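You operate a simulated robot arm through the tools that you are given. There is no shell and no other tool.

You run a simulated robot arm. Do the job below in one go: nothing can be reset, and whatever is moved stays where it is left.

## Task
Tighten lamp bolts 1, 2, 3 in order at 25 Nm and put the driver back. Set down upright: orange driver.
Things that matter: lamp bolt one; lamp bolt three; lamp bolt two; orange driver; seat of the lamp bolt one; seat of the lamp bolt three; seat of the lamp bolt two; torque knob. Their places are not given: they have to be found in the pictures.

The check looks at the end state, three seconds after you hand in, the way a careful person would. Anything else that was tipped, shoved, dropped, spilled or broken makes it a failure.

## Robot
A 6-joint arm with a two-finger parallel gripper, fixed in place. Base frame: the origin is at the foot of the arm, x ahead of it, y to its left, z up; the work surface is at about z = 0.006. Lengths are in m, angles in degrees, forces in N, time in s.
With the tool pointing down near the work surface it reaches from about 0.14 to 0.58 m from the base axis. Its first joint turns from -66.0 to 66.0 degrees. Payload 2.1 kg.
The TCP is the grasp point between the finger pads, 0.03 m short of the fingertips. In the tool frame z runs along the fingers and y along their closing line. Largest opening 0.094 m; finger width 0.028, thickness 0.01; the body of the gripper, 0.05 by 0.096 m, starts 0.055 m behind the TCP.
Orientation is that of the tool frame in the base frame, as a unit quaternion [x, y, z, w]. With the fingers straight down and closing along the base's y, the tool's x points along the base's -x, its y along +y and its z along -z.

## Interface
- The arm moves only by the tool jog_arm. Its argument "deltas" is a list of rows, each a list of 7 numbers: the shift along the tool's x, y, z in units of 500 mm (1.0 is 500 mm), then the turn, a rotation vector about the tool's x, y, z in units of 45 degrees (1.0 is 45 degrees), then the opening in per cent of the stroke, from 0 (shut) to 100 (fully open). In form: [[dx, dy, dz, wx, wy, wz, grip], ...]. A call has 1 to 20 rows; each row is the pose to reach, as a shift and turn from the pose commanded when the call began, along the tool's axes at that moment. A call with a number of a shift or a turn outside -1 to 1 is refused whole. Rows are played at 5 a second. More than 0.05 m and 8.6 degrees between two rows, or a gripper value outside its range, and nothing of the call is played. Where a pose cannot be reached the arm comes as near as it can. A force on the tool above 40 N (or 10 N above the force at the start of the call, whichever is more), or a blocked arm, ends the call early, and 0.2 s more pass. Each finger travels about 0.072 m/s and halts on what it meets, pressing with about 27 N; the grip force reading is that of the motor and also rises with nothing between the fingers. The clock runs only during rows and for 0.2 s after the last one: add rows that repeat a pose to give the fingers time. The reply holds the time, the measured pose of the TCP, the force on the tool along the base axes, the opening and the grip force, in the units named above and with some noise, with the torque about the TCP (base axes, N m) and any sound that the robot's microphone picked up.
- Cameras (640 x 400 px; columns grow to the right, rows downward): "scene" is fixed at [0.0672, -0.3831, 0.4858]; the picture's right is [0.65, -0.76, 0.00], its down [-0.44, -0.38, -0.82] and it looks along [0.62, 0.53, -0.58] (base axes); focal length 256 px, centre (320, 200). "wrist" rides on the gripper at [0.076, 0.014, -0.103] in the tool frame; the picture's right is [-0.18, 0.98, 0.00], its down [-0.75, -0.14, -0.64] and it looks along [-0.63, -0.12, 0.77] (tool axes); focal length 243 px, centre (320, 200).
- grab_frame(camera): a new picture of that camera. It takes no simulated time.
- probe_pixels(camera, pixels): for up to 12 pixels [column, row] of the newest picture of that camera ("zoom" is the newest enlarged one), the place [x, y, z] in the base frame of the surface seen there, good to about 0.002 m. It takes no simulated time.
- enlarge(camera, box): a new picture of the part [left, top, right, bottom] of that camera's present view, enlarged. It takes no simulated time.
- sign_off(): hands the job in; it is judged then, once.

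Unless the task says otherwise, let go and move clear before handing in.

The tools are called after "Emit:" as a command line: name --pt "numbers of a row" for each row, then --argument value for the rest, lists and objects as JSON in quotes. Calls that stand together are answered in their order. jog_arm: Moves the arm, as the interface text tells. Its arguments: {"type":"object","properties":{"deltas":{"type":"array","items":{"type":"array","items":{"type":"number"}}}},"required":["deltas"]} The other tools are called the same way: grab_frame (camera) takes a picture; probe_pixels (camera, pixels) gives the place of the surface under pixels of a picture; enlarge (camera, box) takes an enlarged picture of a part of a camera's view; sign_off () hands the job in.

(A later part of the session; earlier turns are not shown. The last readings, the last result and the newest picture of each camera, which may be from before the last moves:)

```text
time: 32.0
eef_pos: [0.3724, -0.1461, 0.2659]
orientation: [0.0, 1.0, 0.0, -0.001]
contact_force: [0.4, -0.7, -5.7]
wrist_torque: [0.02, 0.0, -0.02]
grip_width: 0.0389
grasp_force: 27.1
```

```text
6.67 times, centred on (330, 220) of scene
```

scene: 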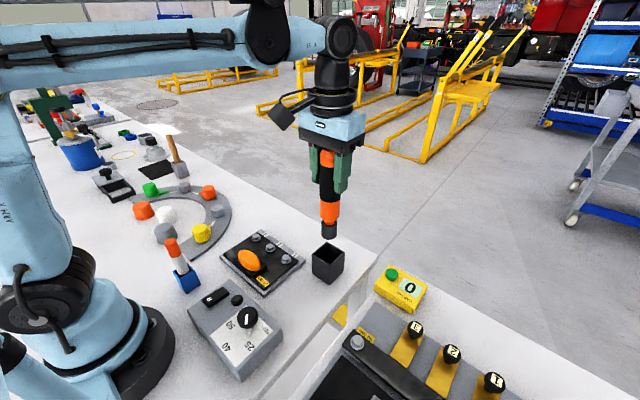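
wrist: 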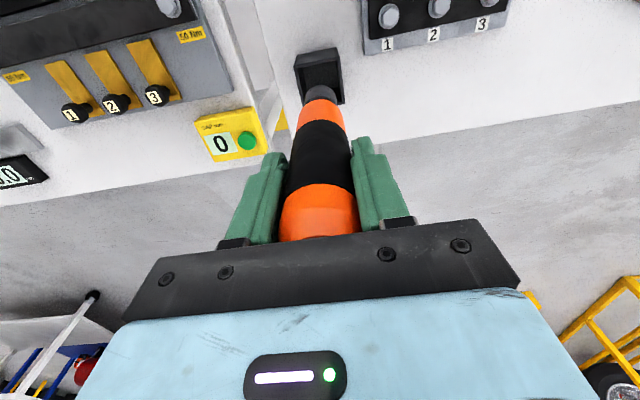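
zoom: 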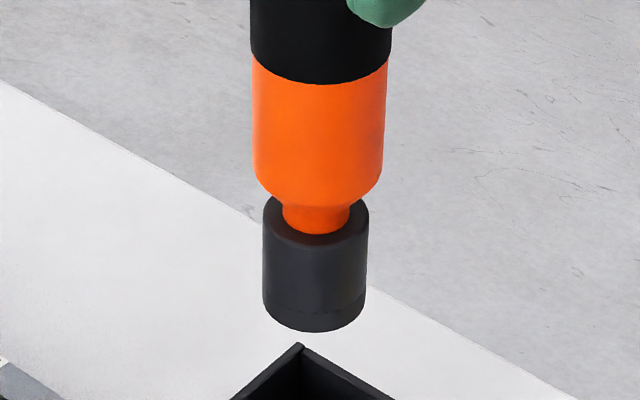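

Emit:
probe_pixels --camera "zoom" --pixels '[[316, 328], [316, 250], [267, 290], [365, 290], [316, 290], [316, 310], [268, 225], [364, 225], [316, 240], [316, 150], [258, 130], [380, 130]]'

Emit:
enlarge --camera "wrist" --box '[260, 30, 380, 150]'

```text
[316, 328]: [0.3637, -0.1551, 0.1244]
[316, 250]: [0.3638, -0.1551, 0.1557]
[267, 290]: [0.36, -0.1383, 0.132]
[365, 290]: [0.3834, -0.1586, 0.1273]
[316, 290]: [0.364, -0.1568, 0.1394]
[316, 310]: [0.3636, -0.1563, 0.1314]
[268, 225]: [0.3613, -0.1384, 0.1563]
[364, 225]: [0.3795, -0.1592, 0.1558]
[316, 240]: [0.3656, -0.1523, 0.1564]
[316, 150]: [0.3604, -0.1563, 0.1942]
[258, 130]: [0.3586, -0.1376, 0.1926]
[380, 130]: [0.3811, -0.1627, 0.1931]
```

```text
3.33 times, centred on (320, 90) of wrist
```

zoom: 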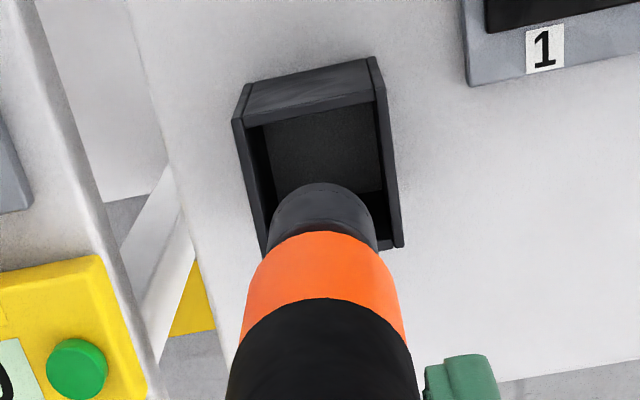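

The socket's end sits about 0.1415 m below the TCP, with a radius of about 15 mm, near (0.375,−0.146). Now I'll enlarge the lamp plate to get accurate bolt centres.

Emit:
enlarge --camera "scene" --box '[215, 222, 311, 298]'

```text
5.26 times, centred on (263, 260) of scene
```

zoom: 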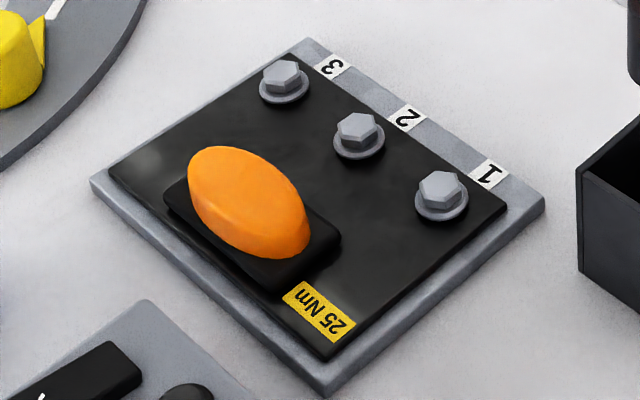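

Emit:
probe_pixels --camera "zoom" --pixels '[[440, 185], [420, 185], [460, 185], [440, 210], [357, 126], [338, 128], [377, 124], [357, 150], [281, 73], [262, 74], [300, 72], [281, 94]]'

Emit:
probe_pixels --camera "zoom" --pixels '[[418, 208], [466, 205], [442, 222], [335, 150], [383, 148], [358, 160], [400, 210], [320, 150], [400, 150], [310, 45], [540, 205], [325, 385]]'

```text
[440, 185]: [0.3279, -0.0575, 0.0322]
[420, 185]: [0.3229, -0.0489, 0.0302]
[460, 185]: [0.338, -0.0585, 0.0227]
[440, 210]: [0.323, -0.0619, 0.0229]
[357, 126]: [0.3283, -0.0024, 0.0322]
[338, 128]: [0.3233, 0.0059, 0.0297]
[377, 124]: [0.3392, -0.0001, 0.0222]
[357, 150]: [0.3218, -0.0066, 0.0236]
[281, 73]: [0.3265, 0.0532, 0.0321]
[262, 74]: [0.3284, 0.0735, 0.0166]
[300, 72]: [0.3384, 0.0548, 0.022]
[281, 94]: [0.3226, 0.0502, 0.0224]
```

```text
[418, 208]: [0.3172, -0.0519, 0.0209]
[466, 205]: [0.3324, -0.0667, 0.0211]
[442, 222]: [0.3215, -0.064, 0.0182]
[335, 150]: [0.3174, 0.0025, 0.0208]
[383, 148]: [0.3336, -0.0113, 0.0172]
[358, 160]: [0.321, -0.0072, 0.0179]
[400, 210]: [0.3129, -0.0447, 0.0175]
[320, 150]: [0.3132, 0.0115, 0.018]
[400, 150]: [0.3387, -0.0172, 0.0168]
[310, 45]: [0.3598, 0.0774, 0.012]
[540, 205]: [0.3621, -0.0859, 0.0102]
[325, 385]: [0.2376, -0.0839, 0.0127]
```

Bolt centres come out at about (0.328,−0.0575), (0.328,−0.0024) and (0.3265,0.053), with head tops at z≈0.032 and washers at 0.021. I'll carry the driver across to hover about 3 cm above bolt 1.

Emit:
jog_arm --pt "0.015 0.03 0 0 0 0 20" --pt "0.035 0.065 0 0 0 0 20" --pt "0.055 0.1 0 0 0 0 20" --pt "0.075 0.14 0 0 0 0 20" --pt "0.09 0.17 0 0 0 0 20" --pt "0.094 0.177 0.02 0 0 0 20" --pt "0.094 0.177 0.05 0 0 0 20" --pt "0.094 0.177 0.08 0 0 0 20" --pt "0.094 0.177 0.11 0 0 0 20" --pt "0.094 0.177 0.122 0 0 0 20" --pt "0.094 0.177 0.122 0 0 0 20"

Emit:
grab_frame --camera "wrist"

Emit:
enlarge --camera "wrist" --box '[240, 40, 400, 200]'

Emit:
enlarge --camera "scene" --box '[215, 190, 335, 290]'

```text
time: 34.4
eef_pos: [0.3253, -0.0568, 0.2076]
orientation: [0.0, 1.0, 0.0, -0.001]
contact_force: [0.0, 0.8, -4.3]
wrist_torque: [0.0, 0.02, 0.0]
grip_width: 0.0389
grasp_force: 27.2
```

```text
taken
```

wrist: 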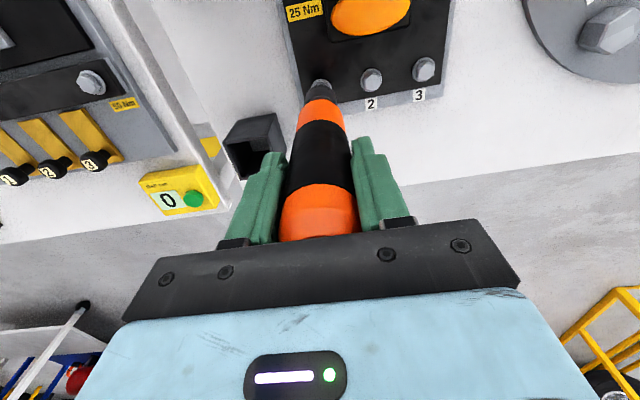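

```text
2.50 times, centred on (320, 120) of wrist
```

zoom: 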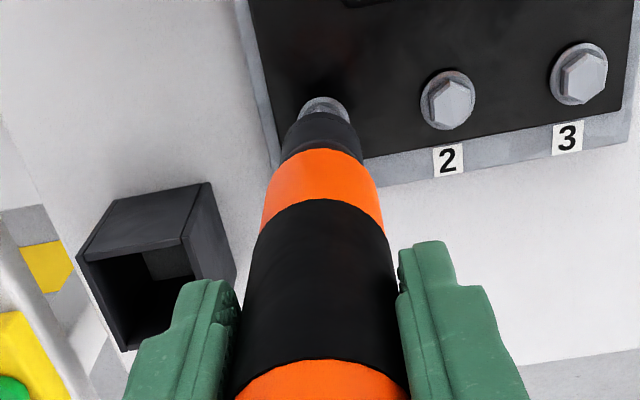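

```text
4.00 times, centred on (275, 240) of scene
```

zoom: 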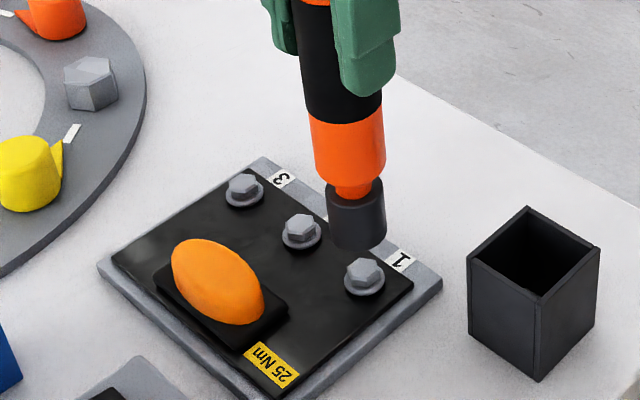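

The socket hovers above bolt 1 (scene zoom (357,220) over (364,272)). I'll probe both to check their horizontal alignment.

Emit:
probe_pixels --camera "zoom" --pixels '[[360, 240], [358, 210], [332, 220], [384, 225], [346, 235], [373, 235], [364, 270], [352, 272], [376, 270], [364, 262], [364, 278], [301, 227]]'

Emit:
probe_pixels --camera "wrist" --pixels '[[371, 77], [423, 68], [371, 73], [371, 83], [365, 78], [378, 78], [322, 85], [322, 79], [310, 100], [335, 105]]'

```text
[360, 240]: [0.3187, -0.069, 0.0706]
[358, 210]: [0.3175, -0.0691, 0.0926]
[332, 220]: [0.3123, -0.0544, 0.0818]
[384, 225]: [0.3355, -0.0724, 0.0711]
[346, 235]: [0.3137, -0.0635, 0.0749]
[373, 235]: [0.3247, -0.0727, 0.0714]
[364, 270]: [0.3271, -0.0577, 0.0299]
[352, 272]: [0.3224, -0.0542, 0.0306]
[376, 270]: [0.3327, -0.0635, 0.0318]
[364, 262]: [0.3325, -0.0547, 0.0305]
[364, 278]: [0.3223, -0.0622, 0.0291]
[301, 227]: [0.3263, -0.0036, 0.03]
```

```text
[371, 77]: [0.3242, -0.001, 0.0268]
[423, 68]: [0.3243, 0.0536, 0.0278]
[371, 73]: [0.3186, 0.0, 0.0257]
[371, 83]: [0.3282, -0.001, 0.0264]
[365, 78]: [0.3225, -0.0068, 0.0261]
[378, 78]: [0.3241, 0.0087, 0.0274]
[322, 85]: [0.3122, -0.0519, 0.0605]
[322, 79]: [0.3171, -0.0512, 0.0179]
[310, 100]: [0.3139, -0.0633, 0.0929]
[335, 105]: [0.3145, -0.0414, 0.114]
```

The scene probes put the socket axis at (0.327,−0.0576) and bolt 1 at (0.327,−0.0577), so they are aligned within about a millimetre. I'll lower to just above the bolt head and look again.

Emit:
jog_arm --pt "0 0 0.015 0 0 0 20" --pt "0 0 0.03 0 0 0 20" --pt "0 0 0.045 0 0 0 20" --pt "0 0 0.056 0 0 0 20" --pt "0 0 0.056 0 0 0 20"

Emit:
enlarge --camera "wrist" --box '[260, 30, 380, 150]'

Emit:
enlarge --camera "scene" --box '[240, 210, 330, 290]'

```text
time: 35.6
eef_pos: [0.3246, -0.0565, 0.1787]
orientation: [0.0, 1.0, 0.0, -0.001]
contact_force: [0.0, 0.0, -5.4]
wrist_torque: [0.0, 0.02, 0.01]
grip_width: 0.039
grasp_force: 26.9
```

```text
3.33 times, centred on (320, 90) of wrist
```

zoom: 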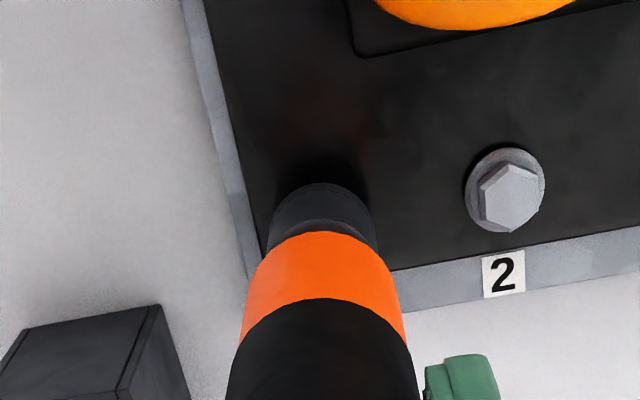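

```text
5.00 times, centred on (285, 250) of scene
```

zoom: 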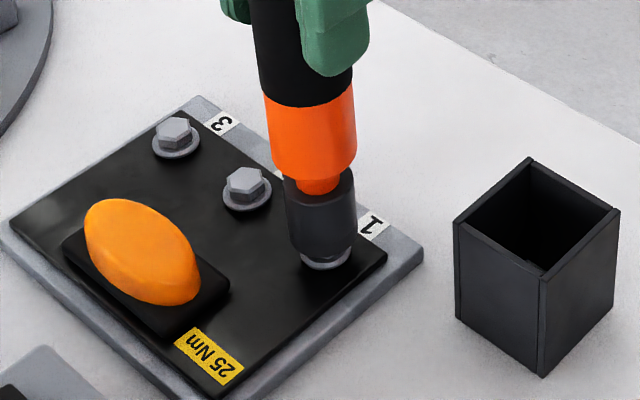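

The socket sits just above bolt 1's head, with the washer showing evenly beneath it at scene zoom (325,258). I'll lower in 2 mm steps and watch the force and any sound.

Emit:
jog_arm --pt "0 0 0.004 0 0 0 20" --pt "0 0 0.008 0 0 0 20" --pt "0 0 0.012 0 0 0 20" --pt "0 0 0.012 0 0 0 20"

Emit:
enlarge --camera "scene" --box '[240, 210, 330, 290]'

```text
time: 36.6
eef_pos: [0.3239, -0.0572, 0.1719]
orientation: [0.001, 1.0, -0.001, -0.001]
contact_force: [-0.2, 0.1, -5.3]
wrist_torque: [0.01, 0.0, 0.0]
grip_width: 0.0389
grasp_force: 26.9
```

```text
5.00 times, centred on (285, 250) of scene
```

zoom: 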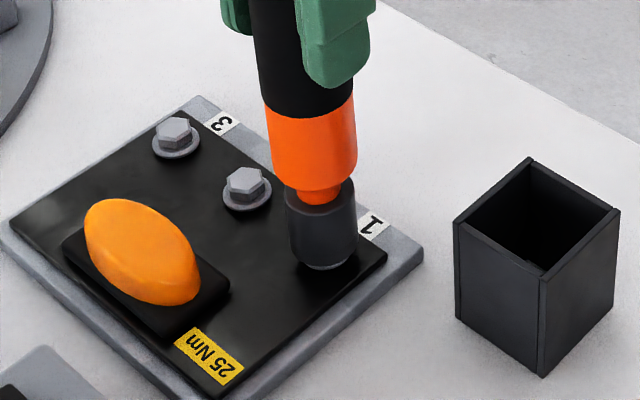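

No contact yet, so the socket slips over the head. I'll continue down in 1.5 mm steps.

Emit:
jog_arm --pt "0 0 0.003 0 0 0 20" --pt "0 0 0.006 0 0 0 20" --pt "0 0 0.009 0 0 0 20" --pt "0 0 0.012 0 0 0 20" --pt "0 0 0.012 0 0 0 20"

Emit:
enlarge --camera "scene" --box '[240, 210, 330, 290]'

```text
time: 37.8
eef_pos: [0.3248, -0.0572, 0.1686]
orientation: [0.001, 1.0, 0.0, 0.0]
contact_force: [0.6, 2.1, 31.4]
wrist_torque: [0.24, -0.04, -0.27]
grip_width: 0.0386
grasp_force: 27.4
```

```text
5.00 times, centred on (285, 250) of scene
```

zoom: 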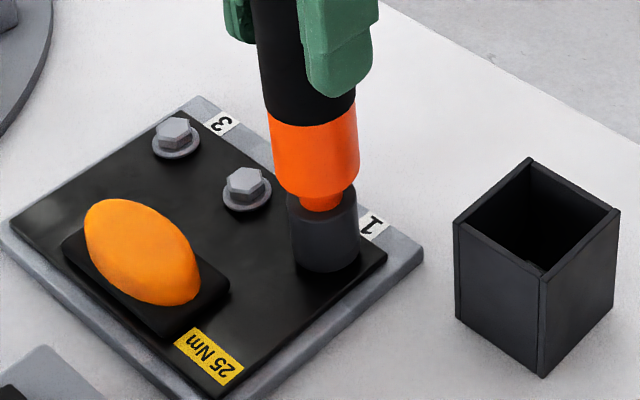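

Contact now at +31 N down on the bolt, with a small −0.27 Nm torque about z and no sound yet. I'll hold the press for a second and listen.

Emit:
jog_arm --pt "0 0 0 0 0 0 20" --pt "0 0 0 0 0 0 20" --pt "0 0 0 0 0 0 20" --pt "0 0 0 0 0 0 20" --pt "0 0 0 0 0 0 20"

Emit:
enlarge --camera "scene" --box '[180, 190, 340, 390]'

```text
time: 39.0
eef_pos: [0.3243, -0.0576, 0.1671]
orientation: [0.0, 1.0, 0.0, -0.001]
contact_force: [0.5, -0.7, 2.4]
wrist_torque: [-0.09, 0.0, -0.06]
grip_width: 0.039
grasp_force: 27.2
```

```text
2.00 times, centred on (260, 290) of scene
```

zoom: 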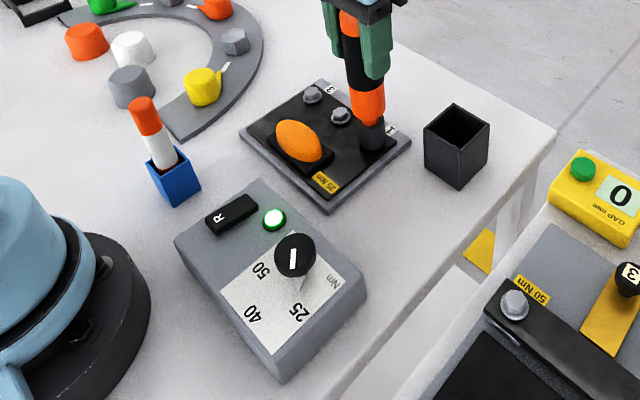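

The round lamp on the torque box turned green (zoom (274,219)) and the press force fell to 2 N, as if the bolt ran down. I'll hold a little longer to see if it's settled.

Emit:
jog_arm --pt "0 0 0 0 0 0 20" --pt "0 0 0 0 0 0 20" --pt "0 0 0 0 0 0 20" --pt "0 0 0 0 0 0 20" --pt "0 0 0 0 0 0 20"

Emit:
enlarge --camera "scene" --box '[180, 190, 340, 390]'

```text
time: 40.2
eef_pos: [0.3252, -0.0571, 0.1669]
orientation: [0.0, 1.0, 0.0, -0.001]
contact_force: [0.7, -0.4, -4.5]
wrist_torque: [-0.04, 0.02, 0.02]
grip_width: 0.0388
grasp_force: 27.3
```

```text
2.00 times, centred on (260, 290) of scene
```

zoom: 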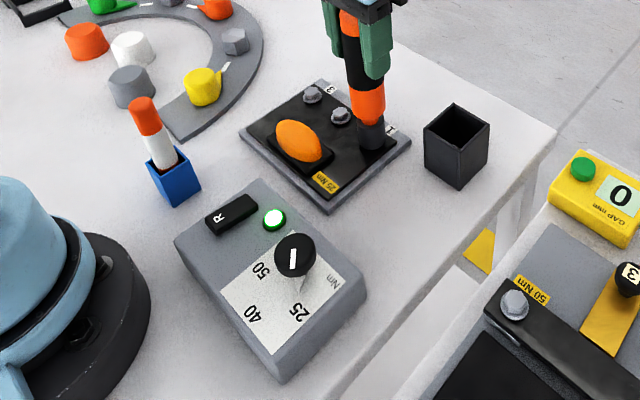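

The lamp stays green and the socket is no longer pressing, so bolt 1 looks run down. I'll lift the driver clear and inspect bolt 1's height against the others.

Emit:
jog_arm --pt "0 0 -0.01 0 0 0 20" --pt "0 0 -0.03 0 0 0 20" --pt "0 0 -0.06 0 0 0 20" --pt "0 0 -0.09 0 0 0 20" --pt "0 0 -0.12 0 0 0 20" --pt "0 0 -0.12 0 0 0 20"

Emit:
enlarge --camera "scene" --box '[215, 222, 311, 298]'

Emit:
grab_frame --camera "scene"

```text
time: 41.6
eef_pos: [0.3237, -0.0572, 0.2268]
orientation: [-0.001, 1.0, 0.001, -0.001]
contact_force: [-0.6, 0.5, -5.9]
wrist_torque: [0.01, 0.03, -0.02]
grip_width: 0.0388
grasp_force: 27.2
```

```text
5.26 times, centred on (263, 260) of scene
```

zoom: 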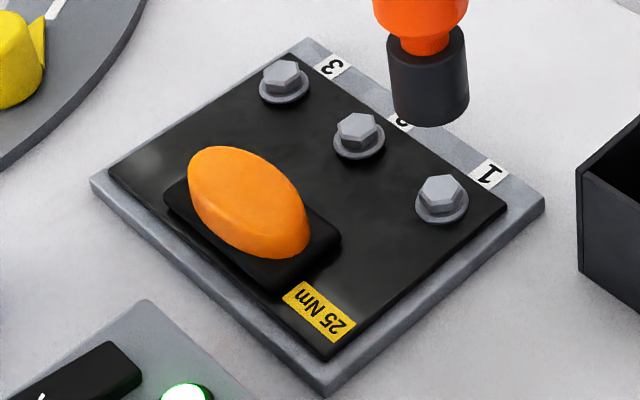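

```text
taken
```

scene: 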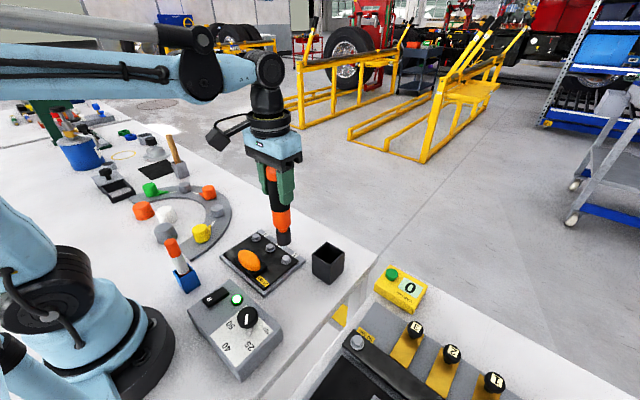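

Bolt 1's head sits lower on its washer than before (441,187) and the lamp is still green. I'll probe the head heights of all three bolts, then check the lamp.

Emit:
probe_pixels --camera "scene" --pixels '[[297, 257], [281, 246], [266, 236], [236, 298]]'

Emit:
enlarge --camera "scene" --box '[240, 225, 310, 275]'

Emit:
grab_frame --camera "wrist"

```text
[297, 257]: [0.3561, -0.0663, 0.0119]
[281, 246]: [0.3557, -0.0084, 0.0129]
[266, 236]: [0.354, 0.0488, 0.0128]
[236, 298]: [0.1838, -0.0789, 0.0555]
```

```text
8.00 times, centred on (275, 250) of scene
```

zoom: 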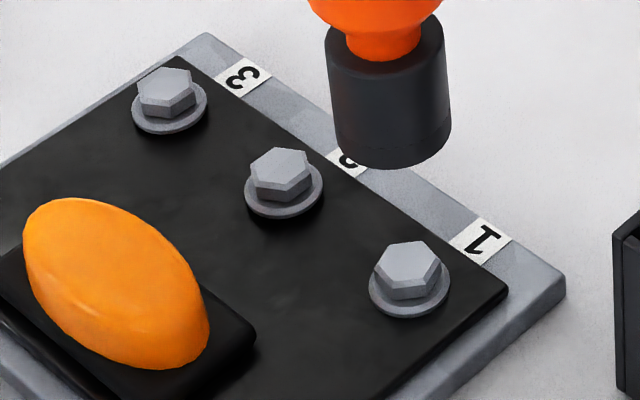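

```text
taken
```

wrist: 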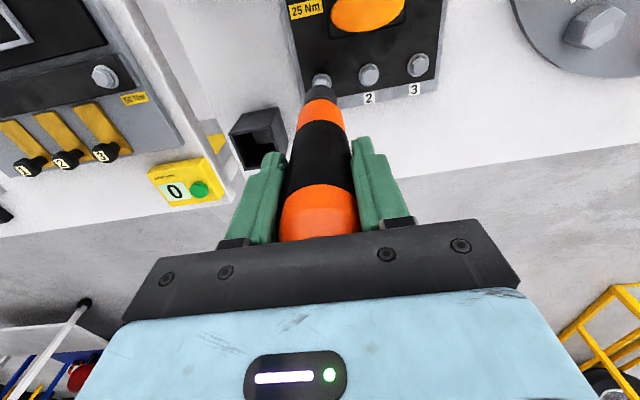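

Bolts 2 and 3 still show a shadow gap under their flanges, while bolt 1's flange lies flat on the plate, so bolt 1 is seated. I'll move 55 mm along +y over bolt 2 and lower to just above its head.

Emit:
jog_arm --pt "0 0.03 0 0 0 0 20" --pt "0 0.07 0 0 0 0 20" --pt "0 0.1 0 0 0 0 20" --pt "0 0.11 0 0 0 0 20" --pt "0 0.11 0.03 0 0 0 20" --pt "0 0.11 0.06 0 0 0 20" --pt "0 0.11 0.08 0 0 0 20" --pt "0 0.11 0.095 0 0 0 20" --pt "0 0.11 0.095 0 0 0 20"

Emit:
enlarge --camera "scene" --box '[225, 200, 315, 280]'

Emit:
enlarge --camera "wrist" --box '[260, 30, 380, 150]'

Emit:
enlarge --camera "scene" --box '[180, 270, 300, 390]'

```text
time: 43.6
eef_pos: [0.3248, -0.002, 0.18]
orientation: [0.0, 1.0, 0.0, -0.001]
contact_force: [0.2, -0.3, -4.4]
wrist_torque: [-0.02, 0.04, -0.04]
grip_width: 0.0389
grasp_force: 26.5
```

```text
5.00 times, centred on (270, 240) of scene
```

zoom: 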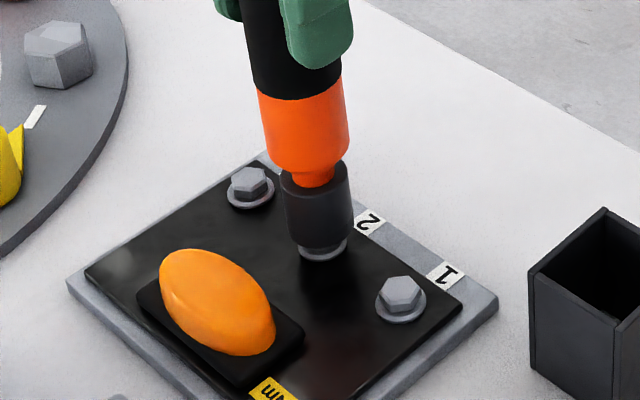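

```text
3.33 times, centred on (320, 90) of wrist
```

zoom: 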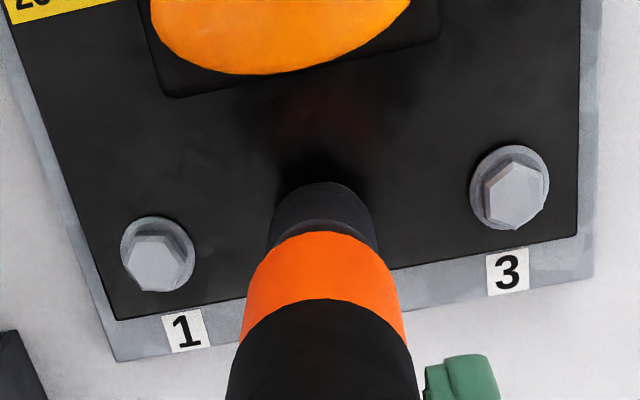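

```text
3.33 times, centred on (240, 330) of scene
```

zoom: 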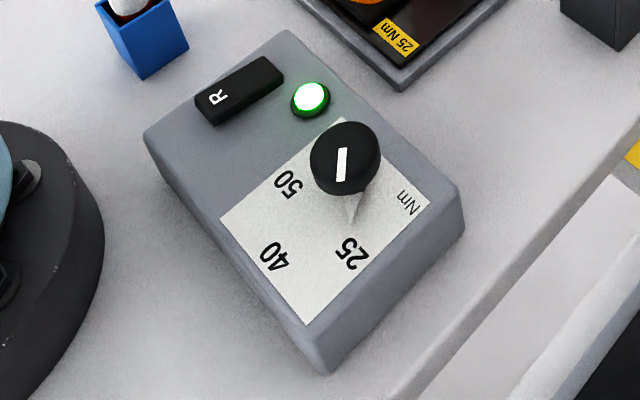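

The socket is centred over bolt 2 (scene zoom (321,238) above its flange (322,252)), and the pointer tip at (350,222) in the other zoom points straight at 25. I'll lower onto bolt 2 in small steps.

Emit:
jog_arm --pt "0 0 0.004 0 0 0 20" --pt "0 0 0.008 0 0 0 20" --pt "0 0 0.012 0 0 0 20" --pt "0 0 0.015 0 0 0 20" --pt "0 0 0.018 0 0 0 20" --pt "0 0 0.021 0 0 0 20" --pt "0 0 0.024 0 0 0 20"

Emit:
enlarge --camera "scene" --box '[180, 190, 340, 390]'

```text
time: 45.2
eef_pos: [0.3248, -0.0022, 0.167]
orientation: [0.001, 1.0, 0.001, 0.0]
contact_force: [1.1, 1.4, 31.7]
wrist_torque: [0.32, -0.08, -0.29]
grip_width: 0.0388
grasp_force: 27.2
```

```text
2.00 times, centred on (260, 290) of scene
```

zoom: 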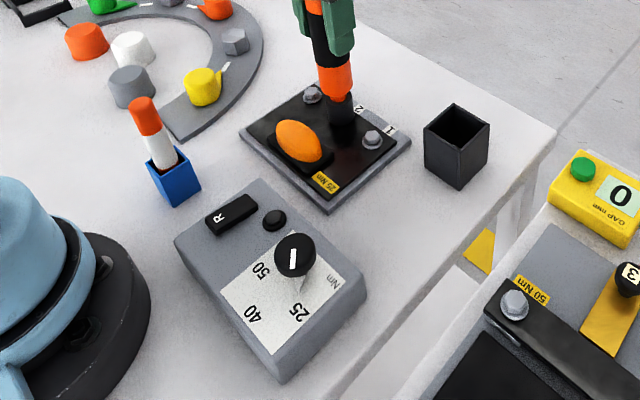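

The lamp went dark and the press force is 32 N, so the driver is working on bolt 2. I'll hold until it turns green.

Emit:
jog_arm --pt "0 0 0 0 0 0 20" --pt "0 0 0 0 0 0 20" --pt "0 0 0 0 0 0 20" --pt "0 0 0 0 0 0 20" --pt "0 0 0 0 0 0 20" --pt "0 0 0 0 0 0 20"

Emit:
enlarge --camera "scene" --box '[180, 190, 340, 390]'

```text
time: 46.6
eef_pos: [0.324, -0.0018, 0.1656]
orientation: [0.0, 1.0, 0.0, 0.0]
contact_force: [3.1, 0.7, 1.2]
wrist_torque: [0.16, -0.54, -0.09]
grip_width: 0.0389
grasp_force: 26.9
```

```text
2.00 times, centred on (260, 290) of scene
```

zoom: 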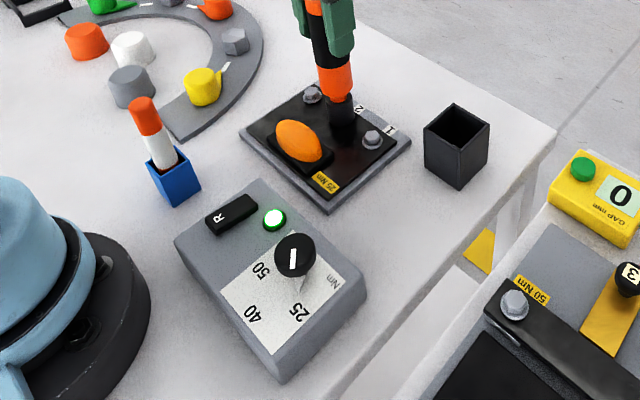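

The lamp is green again for bolt 2. I'll lift, check bolt 2 seated, and move on over bolt 3.

Emit:
jog_arm --pt "0 0 -0.01 0 0 0 20" --pt "0 0 -0.03 0 0 0 20" --pt "0 0 -0.06 0 0 0 20" --pt "0 0 -0.09 0 0 0 20" --pt "0 0 -0.12 0 0 0 20" --pt "0 0 -0.12 0 0 0 20"

Emit:
enlarge --camera "scene" --box '[230, 215, 310, 275]'

```text
time: 48.0
eef_pos: [0.3263, -0.0031, 0.2274]
orientation: [-0.001, 1.0, 0.0, -0.002]
contact_force: [-0.3, 0.4, -5.4]
wrist_torque: [-0.02, -0.03, 0.0]
grip_width: 0.039
grasp_force: 27.0
```

```text
6.67 times, centred on (270, 245) of scene
```

zoom: 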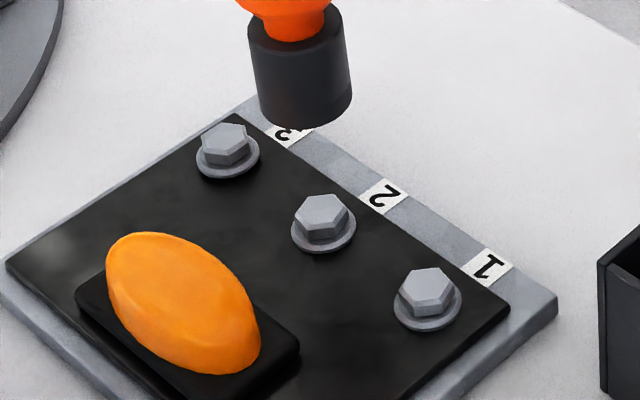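

Bolt 2's head has turned; I'll probe the head heights to confirm it seated like bolt 1.

Emit:
probe_pixels --camera "zoom" --pixels '[[428, 283], [424, 288], [432, 280], [322, 210], [318, 214], [327, 208], [225, 137], [221, 140], [229, 134], [402, 315], [300, 238], [204, 162]]'

Emit:
enlarge --camera "scene" --box '[258, 225, 308, 275]'

```text
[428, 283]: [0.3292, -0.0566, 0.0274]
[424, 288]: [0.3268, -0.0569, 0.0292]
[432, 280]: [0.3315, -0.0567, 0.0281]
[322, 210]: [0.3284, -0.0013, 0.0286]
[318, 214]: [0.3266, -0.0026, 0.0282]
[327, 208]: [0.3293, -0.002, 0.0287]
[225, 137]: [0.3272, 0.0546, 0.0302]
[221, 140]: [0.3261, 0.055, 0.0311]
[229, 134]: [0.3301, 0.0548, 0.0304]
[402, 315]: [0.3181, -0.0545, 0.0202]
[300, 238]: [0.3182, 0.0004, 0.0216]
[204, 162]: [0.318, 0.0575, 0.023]
```

```text
8.00 times, centred on (283, 250) of scene
```

zoom: 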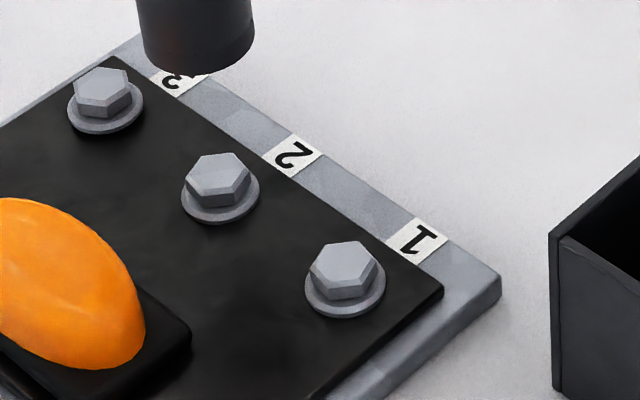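

Heads 1 and 2 are both at z≈0.028 against 0.0306 for bolt 3, so two are seated. Now I'll move 55 mm along +y over bolt 3 and lower to just above its head.

Emit:
jog_arm --pt "0 0.03 0 0 0 0 20" --pt "0 0.07 0 0 0 0 20" --pt "0 0.1 0 0 0 0 20" --pt "0 0.11 0 0 0 0 20" --pt "0 0.11 0.03 0 0 0 20" --pt "0 0.11 0.06 0 0 0 20" --pt "0 0.11 0.08 0 0 0 20" --pt "0 0.11 0.095 0 0 0 20" --pt "0 0.11 0.095 0 0 0 20"

Emit:
enlarge --camera "scene" --box '[210, 190, 300, 270]'

Emit:
enlarge --camera "wrist" --box '[260, 30, 380, 150]'

```text
time: 50.0
eef_pos: [0.3242, 0.0532, 0.1792]
orientation: [0.0, 1.0, 0.001, -0.001]
contact_force: [0.9, 0.0, -4.7]
wrist_torque: [-0.02, 0.0, -0.01]
grip_width: 0.0387
grasp_force: 27.4
```

```text
5.00 times, centred on (255, 230) of scene
```

zoom: 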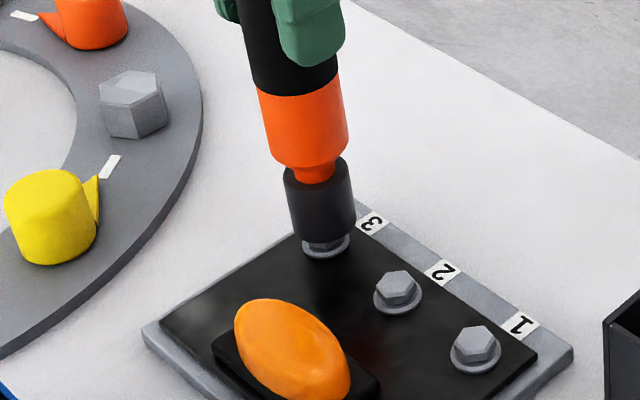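

```text
3.33 times, centred on (320, 90) of wrist
```

zoom: 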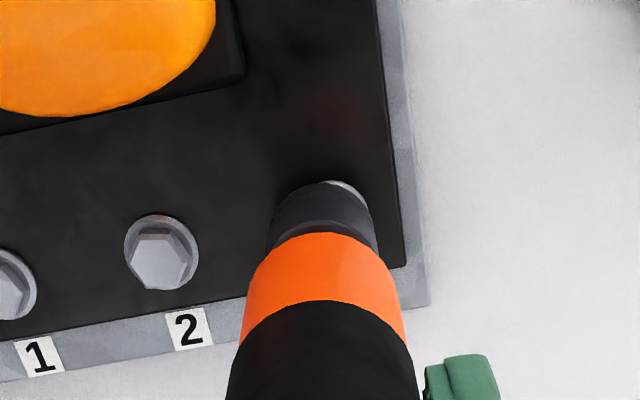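

The bolt 3 flange peeks out at the upper right of the socket in the wrist zoom (345,187), so the socket is about 1–1.5 mm off toward +x/−y. I'll nudge 1.3 mm toward −x and +y and look again.

Emit:
jog_arm --pt "0.0013 0.0013 0 0 0 0 20" --pt "0.0026 0.0026 0 0 0 0 20" --pt "0.0026 0.0026 0 0 0 0 20"

Emit:
enlarge --camera "wrist" --box '[260, 30, 380, 150]'

Emit:
enlarge --camera "scene" --box '[210, 190, 300, 270]'

```text
time: 50.8
eef_pos: [0.3235, 0.0546, 0.1805]
orientation: [-0.001, 1.0, 0.001, -0.001]
contact_force: [-0.3, 0.3, -5.6]
wrist_torque: [0.02, 0.03, 0.0]
grip_width: 0.0388
grasp_force: 27.3
```

```text
3.33 times, centred on (320, 90) of wrist
```

zoom: 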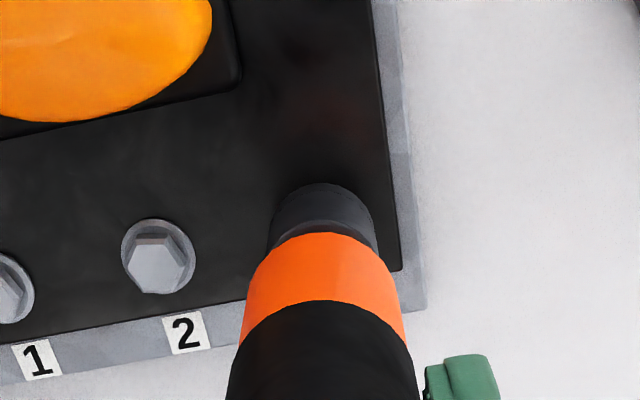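

```text
5.00 times, centred on (255, 230) of scene
```

zoom: 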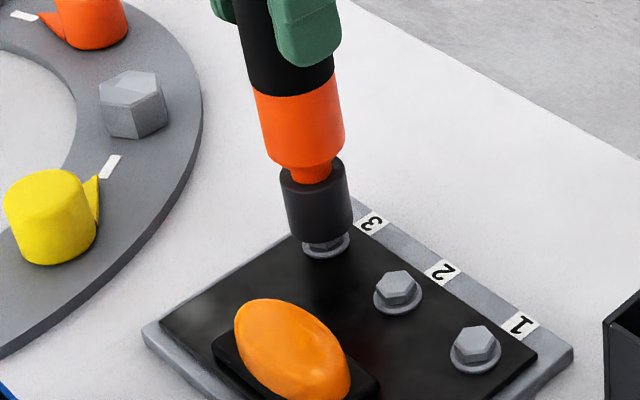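

The flange is now hidden in the wrist view, but the scene zoom shows it slightly right of the socket (325 vs 318). I'll probe the socket, the flange and the neighbouring bolts to settle the alignment.

Emit:
probe_pixels --camera "zoom" --pixels '[[317, 210], [316, 195], [318, 225], [289, 215], [345, 215], [325, 255], [304, 246], [348, 241], [397, 283], [475, 338], [325, 250], [316, 203]]'

Emit:
enlarge --camera "scene" --box '[245, 220, 285, 255]'

```text
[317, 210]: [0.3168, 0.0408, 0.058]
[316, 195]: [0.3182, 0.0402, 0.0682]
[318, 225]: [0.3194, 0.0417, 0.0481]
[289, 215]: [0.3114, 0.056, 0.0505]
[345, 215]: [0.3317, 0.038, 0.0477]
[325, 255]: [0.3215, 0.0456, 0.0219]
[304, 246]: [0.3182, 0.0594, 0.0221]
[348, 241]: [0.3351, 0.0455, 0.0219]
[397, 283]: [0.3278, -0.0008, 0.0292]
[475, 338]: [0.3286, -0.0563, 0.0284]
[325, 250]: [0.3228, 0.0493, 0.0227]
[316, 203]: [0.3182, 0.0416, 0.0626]
```

```text
11.43 times, centred on (265, 238) of scene
```

zoom: 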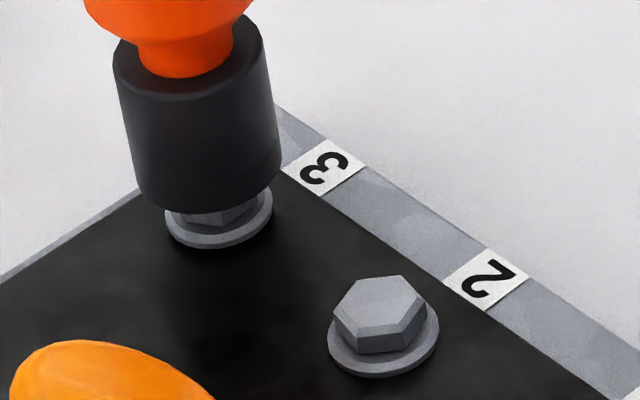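

By probes the socket axis is (0.3257,0.0540) and the flange centre (0.3268,0.0537); in the close zoom the flange centre (219,222) lies on the socket's axis line. Aligned, so I'll lower onto bolt 3 in small steps.

Emit:
jog_arm --pt "-0.001 0 0.004 0 0 0 20" --pt "-0.001 0 0.008 0 0 0 20" --pt "-0.001 0 0.012 0 0 0 20" --pt "-0.001 0 0.015 0 0 0 20" --pt "-0.001 0 0.018 0 0 0 20" --pt "-0.001 0 0.021 0 0 0 20" --pt "-0.001 0 0.024 0 0 0 20"

Emit:
enlarge --camera "scene" --box '[180, 190, 340, 390]'

```text
time: 52.4
eef_pos: [0.3253, 0.0541, 0.1673]
orientation: [0.0, 1.0, -0.001, -0.001]
contact_force: [0.2, 0.6, 0.7]
wrist_torque: [0.14, 0.13, 0.03]
grip_width: 0.0391
grasp_force: 27.6
```

```text
2.00 times, centred on (260, 290) of scene
```

zoom: 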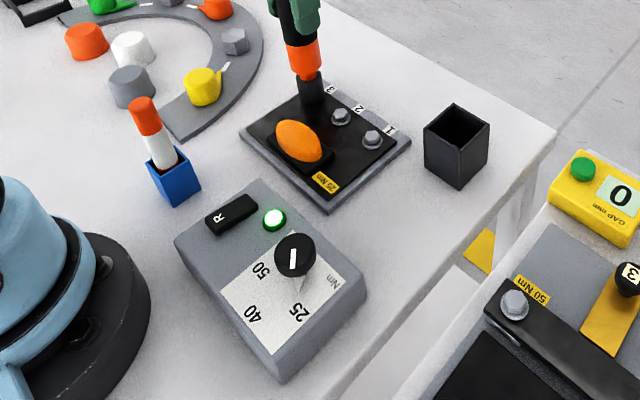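

The contact is only light (about 5 N above free weight) and the lamp is likely still showing bolt 2's result. I'll press down a little further.

Emit:
jog_arm --pt "0 0 0.001 0 0 0 20" --pt "0 0 0.002 0 0 0 20" --pt "0 0 0.003 0 0 0 20"

Emit:
enlarge --camera "scene" --box '[180, 190, 340, 390]'

```text
time: 53.2
eef_pos: [0.3252, 0.0552, 0.1663]
orientation: [0.001, 1.0, -0.001, 0.001]
contact_force: [1.4, 0.2, 20.7]
wrist_torque: [-0.09, -0.23, -0.2]
grip_width: 0.039
grasp_force: 26.9
```

```text
2.00 times, centred on (260, 290) of scene
```

zoom: 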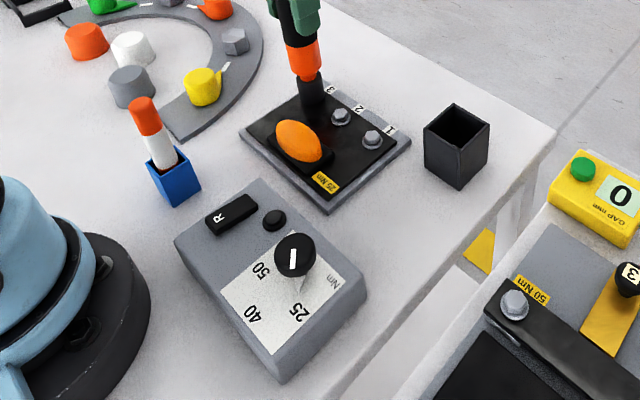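

The lamp is off, so bolt 3 is running under 21 N. I'll add a bit more press to follow the bolt down and hold.

Emit:
jog_arm --pt "0 0 0.001 0 0 0 20" --pt "0 0 0.002 0 0 0 20" --pt "0 0 0.002 0 0 0 20" --pt "0 0 0.002 0 0 0 20" --pt "0 0 0.002 0 0 0 20" --pt "0 0 0.002 0 0 0 20"

Emit:
enlarge --camera "scene" --box '[180, 190, 340, 390]'

```text
time: 54.6
eef_pos: [0.3241, 0.054, 0.1648]
orientation: [-0.001, 1.0, 0.0, -0.001]
contact_force: [2.5, 1.5, -6.0]
wrist_torque: [0.16, -0.31, 0.03]
grip_width: 0.0387
grasp_force: 27.4
```

```text
2.00 times, centred on (260, 290) of scene
```

zoom: 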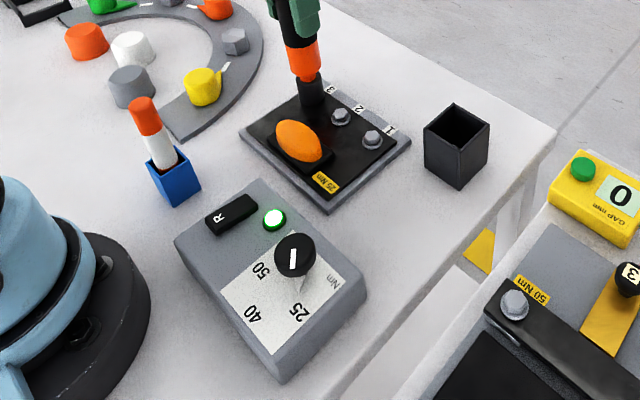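

The lamp is green for bolt 3. I'll lift the driver 10 cm clear and check all three bolts.

Emit:
jog_arm --pt "0 0 -0.01 0 0 0 20" --pt "0 0 -0.03 0 0 0 20" --pt "0 0 -0.06 0 0 0 20" --pt "0 0 -0.09 0 0 0 20" --pt "0 0 -0.12 0 0 0 20" --pt "0 0 -0.15 0 0 0 20" --pt "0 0 -0.18 0 0 0 20" --pt "0 0 -0.2 0 0 0 20" --pt "0 0 -0.2 0 0 0 20"

Emit:
grab_frame --camera "scene"

Emit:
enlarge --camera "scene" --box '[230, 215, 310, 275]'

```text
time: 56.6
eef_pos: [0.3243, 0.054, 0.265]
orientation: [0.0, 1.0, 0.0, -0.001]
contact_force: [-0.3, 0.9, -6.2]
wrist_torque: [0.0, 0.05, 0.05]
grip_width: 0.0386
grasp_force: 26.9
```

```text
taken
```

scene: 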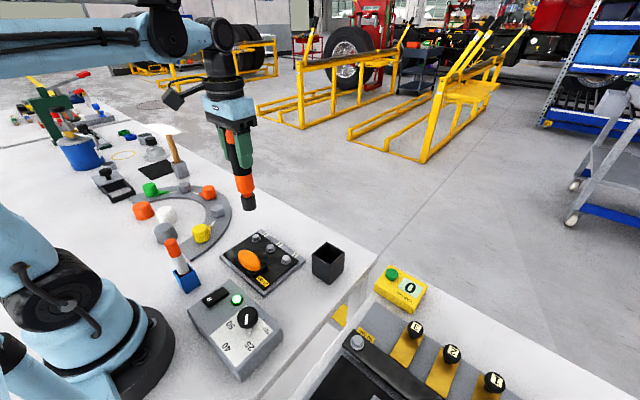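

```text
6.67 times, centred on (270, 245) of scene
```

zoom: 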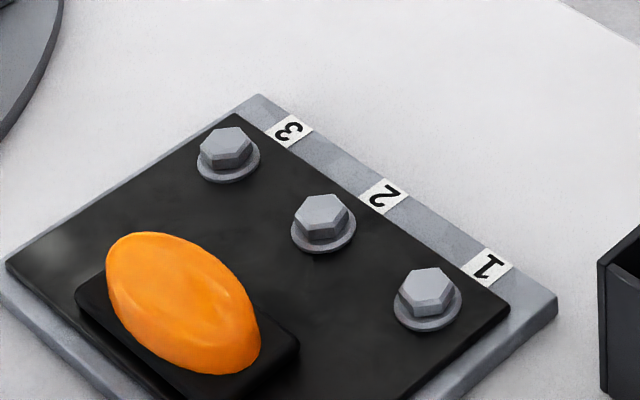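

All three look seated; I'll zoom in closer to compare the flanges and probe their heights, since bolt 2 has a thin dark edge at (322,250).

Emit:
enlarge --camera "scene" --box '[252, 228, 304, 266]'

```text
10.53 times, centred on (278, 247) of scene
```

zoom: 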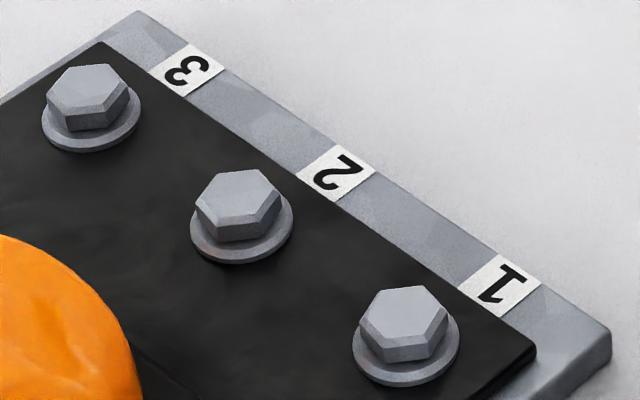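

Emit:
probe_pixels --camera "zoom" --pixels '[[400, 315], [410, 308], [395, 322], [238, 196], [246, 190], [232, 202], [85, 90], [92, 84], [80, 96], [405, 377], [242, 255], [92, 145]]'

Emit:
grab_frame --camera "wrist"

```text
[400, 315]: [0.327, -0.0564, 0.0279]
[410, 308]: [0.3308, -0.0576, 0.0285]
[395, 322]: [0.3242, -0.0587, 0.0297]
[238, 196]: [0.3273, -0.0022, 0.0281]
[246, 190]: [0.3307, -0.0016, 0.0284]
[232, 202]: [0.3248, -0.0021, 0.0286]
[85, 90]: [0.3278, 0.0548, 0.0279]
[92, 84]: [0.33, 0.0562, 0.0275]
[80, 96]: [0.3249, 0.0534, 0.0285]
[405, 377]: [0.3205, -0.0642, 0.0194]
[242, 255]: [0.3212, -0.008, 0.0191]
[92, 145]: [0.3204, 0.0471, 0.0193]
```

```text
taken
```

wrist: 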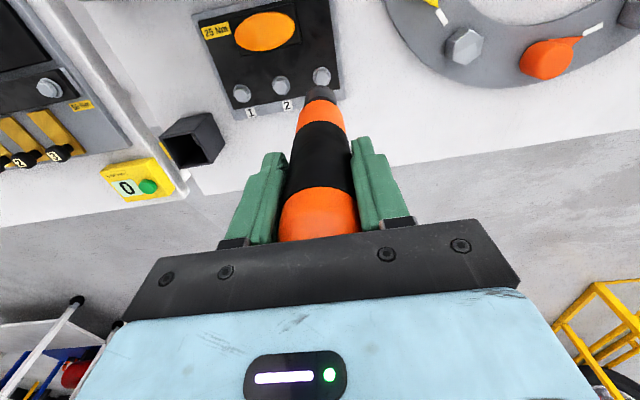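

All three heads are at z≈0.028 with flanges at the same level, so the tightening is complete. I'll carry the driver back over the holder along the recorded offset (+0.0478 x, −0.1998 y).

Emit:
jog_arm --pt "-0.008 -0.035 0 0 0 0 20" --pt "-0.02 -0.085 0 0 0 0 20" --pt "-0.035 -0.145 0 0 0 0 20" --pt "-0.05 -0.205 0 0 0 0 20" --pt "-0.065 -0.265 0 0 0 0 20" --pt "-0.08 -0.33 0 0 0 0 20" --pt "-0.09 -0.38 0 0 0 0 20" --pt "-0.0956 -0.3996 0 0 0 0 20" --pt "-0.0956 -0.3996 0.03 0 0 0 20" --pt "-0.0956 -0.3996 0.06 0 0 0 20" --pt "-0.0956 -0.3996 0.08 0 0 0 20" --pt "-0.0956 -0.3996 0.08 0 0 0 20"

Emit:
enlarge --camera "scene" --box '[280, 170, 380, 290]'

Emit:
enlarge --camera "wrist" --box '[250, 30, 390, 170]'

```text
time: 59.2
eef_pos: [0.3721, -0.1438, 0.2253]
orientation: [0.0, 1.0, 0.0, -0.001]
contact_force: [0.8, 0.4, -5.3]
wrist_torque: [-0.01, 0.02, 0.0]
grip_width: 0.0389
grasp_force: 26.8
```

```text
3.33 times, centred on (330, 230) of scene
```

zoom: 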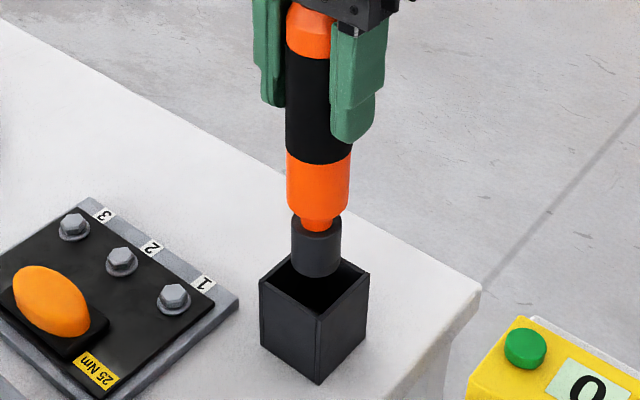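

```text
2.86 times, centred on (320, 100) of wrist
```

zoom: 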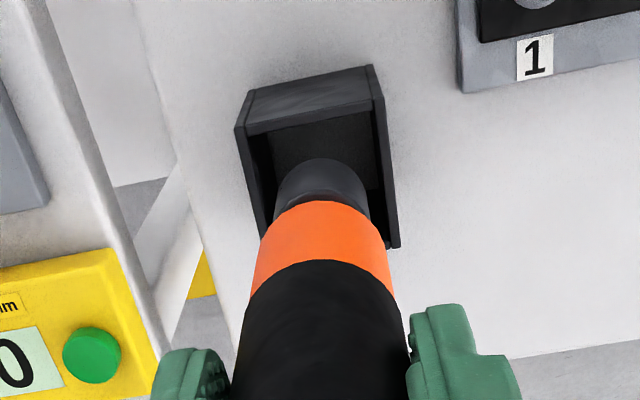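

The socket hangs over the middle of the holder's opening (scene zoom (316,245) above (315,285)). I'll lower it in, stopping about 4 mm above the bottom.

Emit:
jog_arm --pt "0 0 0.02 0 0 0 20" --pt "0 0 0.04 0 0 0 20" --pt "0 0 0.06 0 0 0 20" --pt "0 0 0.08 0 0 0 20" --pt "0 0 0.1 0 0 0 20" --pt "0 0 0.12 0 0 0 20" --pt "0 0 0.137 0 0 0 20" --pt "0 0 0.147 0 0 0 20" --pt "0 0 0.147 0 0 0 20"

Emit:
enlarge --camera "scene" --box '[280, 170, 380, 290]'

```text
time: 61.2
eef_pos: [0.3723, -0.1461, 0.1525]
orientation: [0.001, 1.0, 0.0, -0.001]
contact_force: [0.6, -0.4, -4.4]
wrist_torque: [-0.03, 0.04, -0.01]
grip_width: 0.0389
grasp_force: 27.0
```

```text
3.33 times, centred on (330, 230) of scene
```

zoom: 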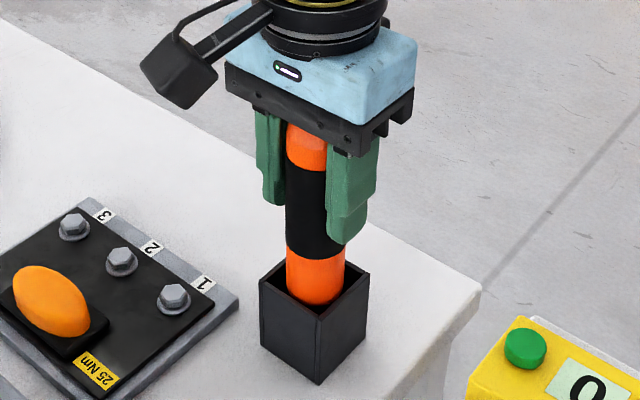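

The driver is in the holder with no contact. I'll lower the last few millimetres in 1 mm steps and watch for the weight to come off.

Emit:
jog_arm --pt "0 0 0.002 0 0 0 20" --pt "0 0 0.004 0 0 0 20" --pt "0 0 0.006 0 0 0 20" --pt "0 0 0.008 0 0 0 20"

```text
time: 62.2
eef_pos: [0.3721, -0.1453, 0.1472]
orientation: [0.0, 1.0, 0.0, -0.001]
contact_force: [0.2, 0.3, -6.0]
wrist_torque: [0.0, 0.02, 0.01]
grip_width: 0.0387
grasp_force: 27.1
```

Emit:
jog_arm --pt "0 0 0.001 0 0 0 20" --pt "0 0 0.002 0 0 0 20" --pt "0 0 0.003 0 0 0 20" --pt "0 0 0.003 0 0 0 20"

```text
time: 63.2
eef_pos: [0.3715, -0.1449, 0.1468]
orientation: [0.0, 1.0, -0.001, 0.0]
contact_force: [1.3, 0.5, -5.4]
wrist_torque: [0.04, 0.04, -0.01]
grip_width: 0.0389
grasp_force: 27.0
```

Still full weight (−5.4 N), so the driver slid up a little in the grip. I'll keep lowering by 0.5 mm steps.

Emit:
jog_arm --pt "0 0 0.001 0 0 0 20" --pt "0 0 0.002 0 0 0 20" --pt "0 0 0.003 0 0 0 20" --pt "0 0 0.004 0 0 0 20" --pt "0 0 0.004 0 0 0 20"

```text
time: 64.4
eef_pos: [0.3701, -0.1463, 0.1447]
orientation: [-0.001, 1.0, 0.001, 0.001]
contact_force: [-1.2, 1.1, 18.6]
wrist_torque: [0.09, 0.07, -0.03]
grip_width: 0.0386
grasp_force: 27.9
```

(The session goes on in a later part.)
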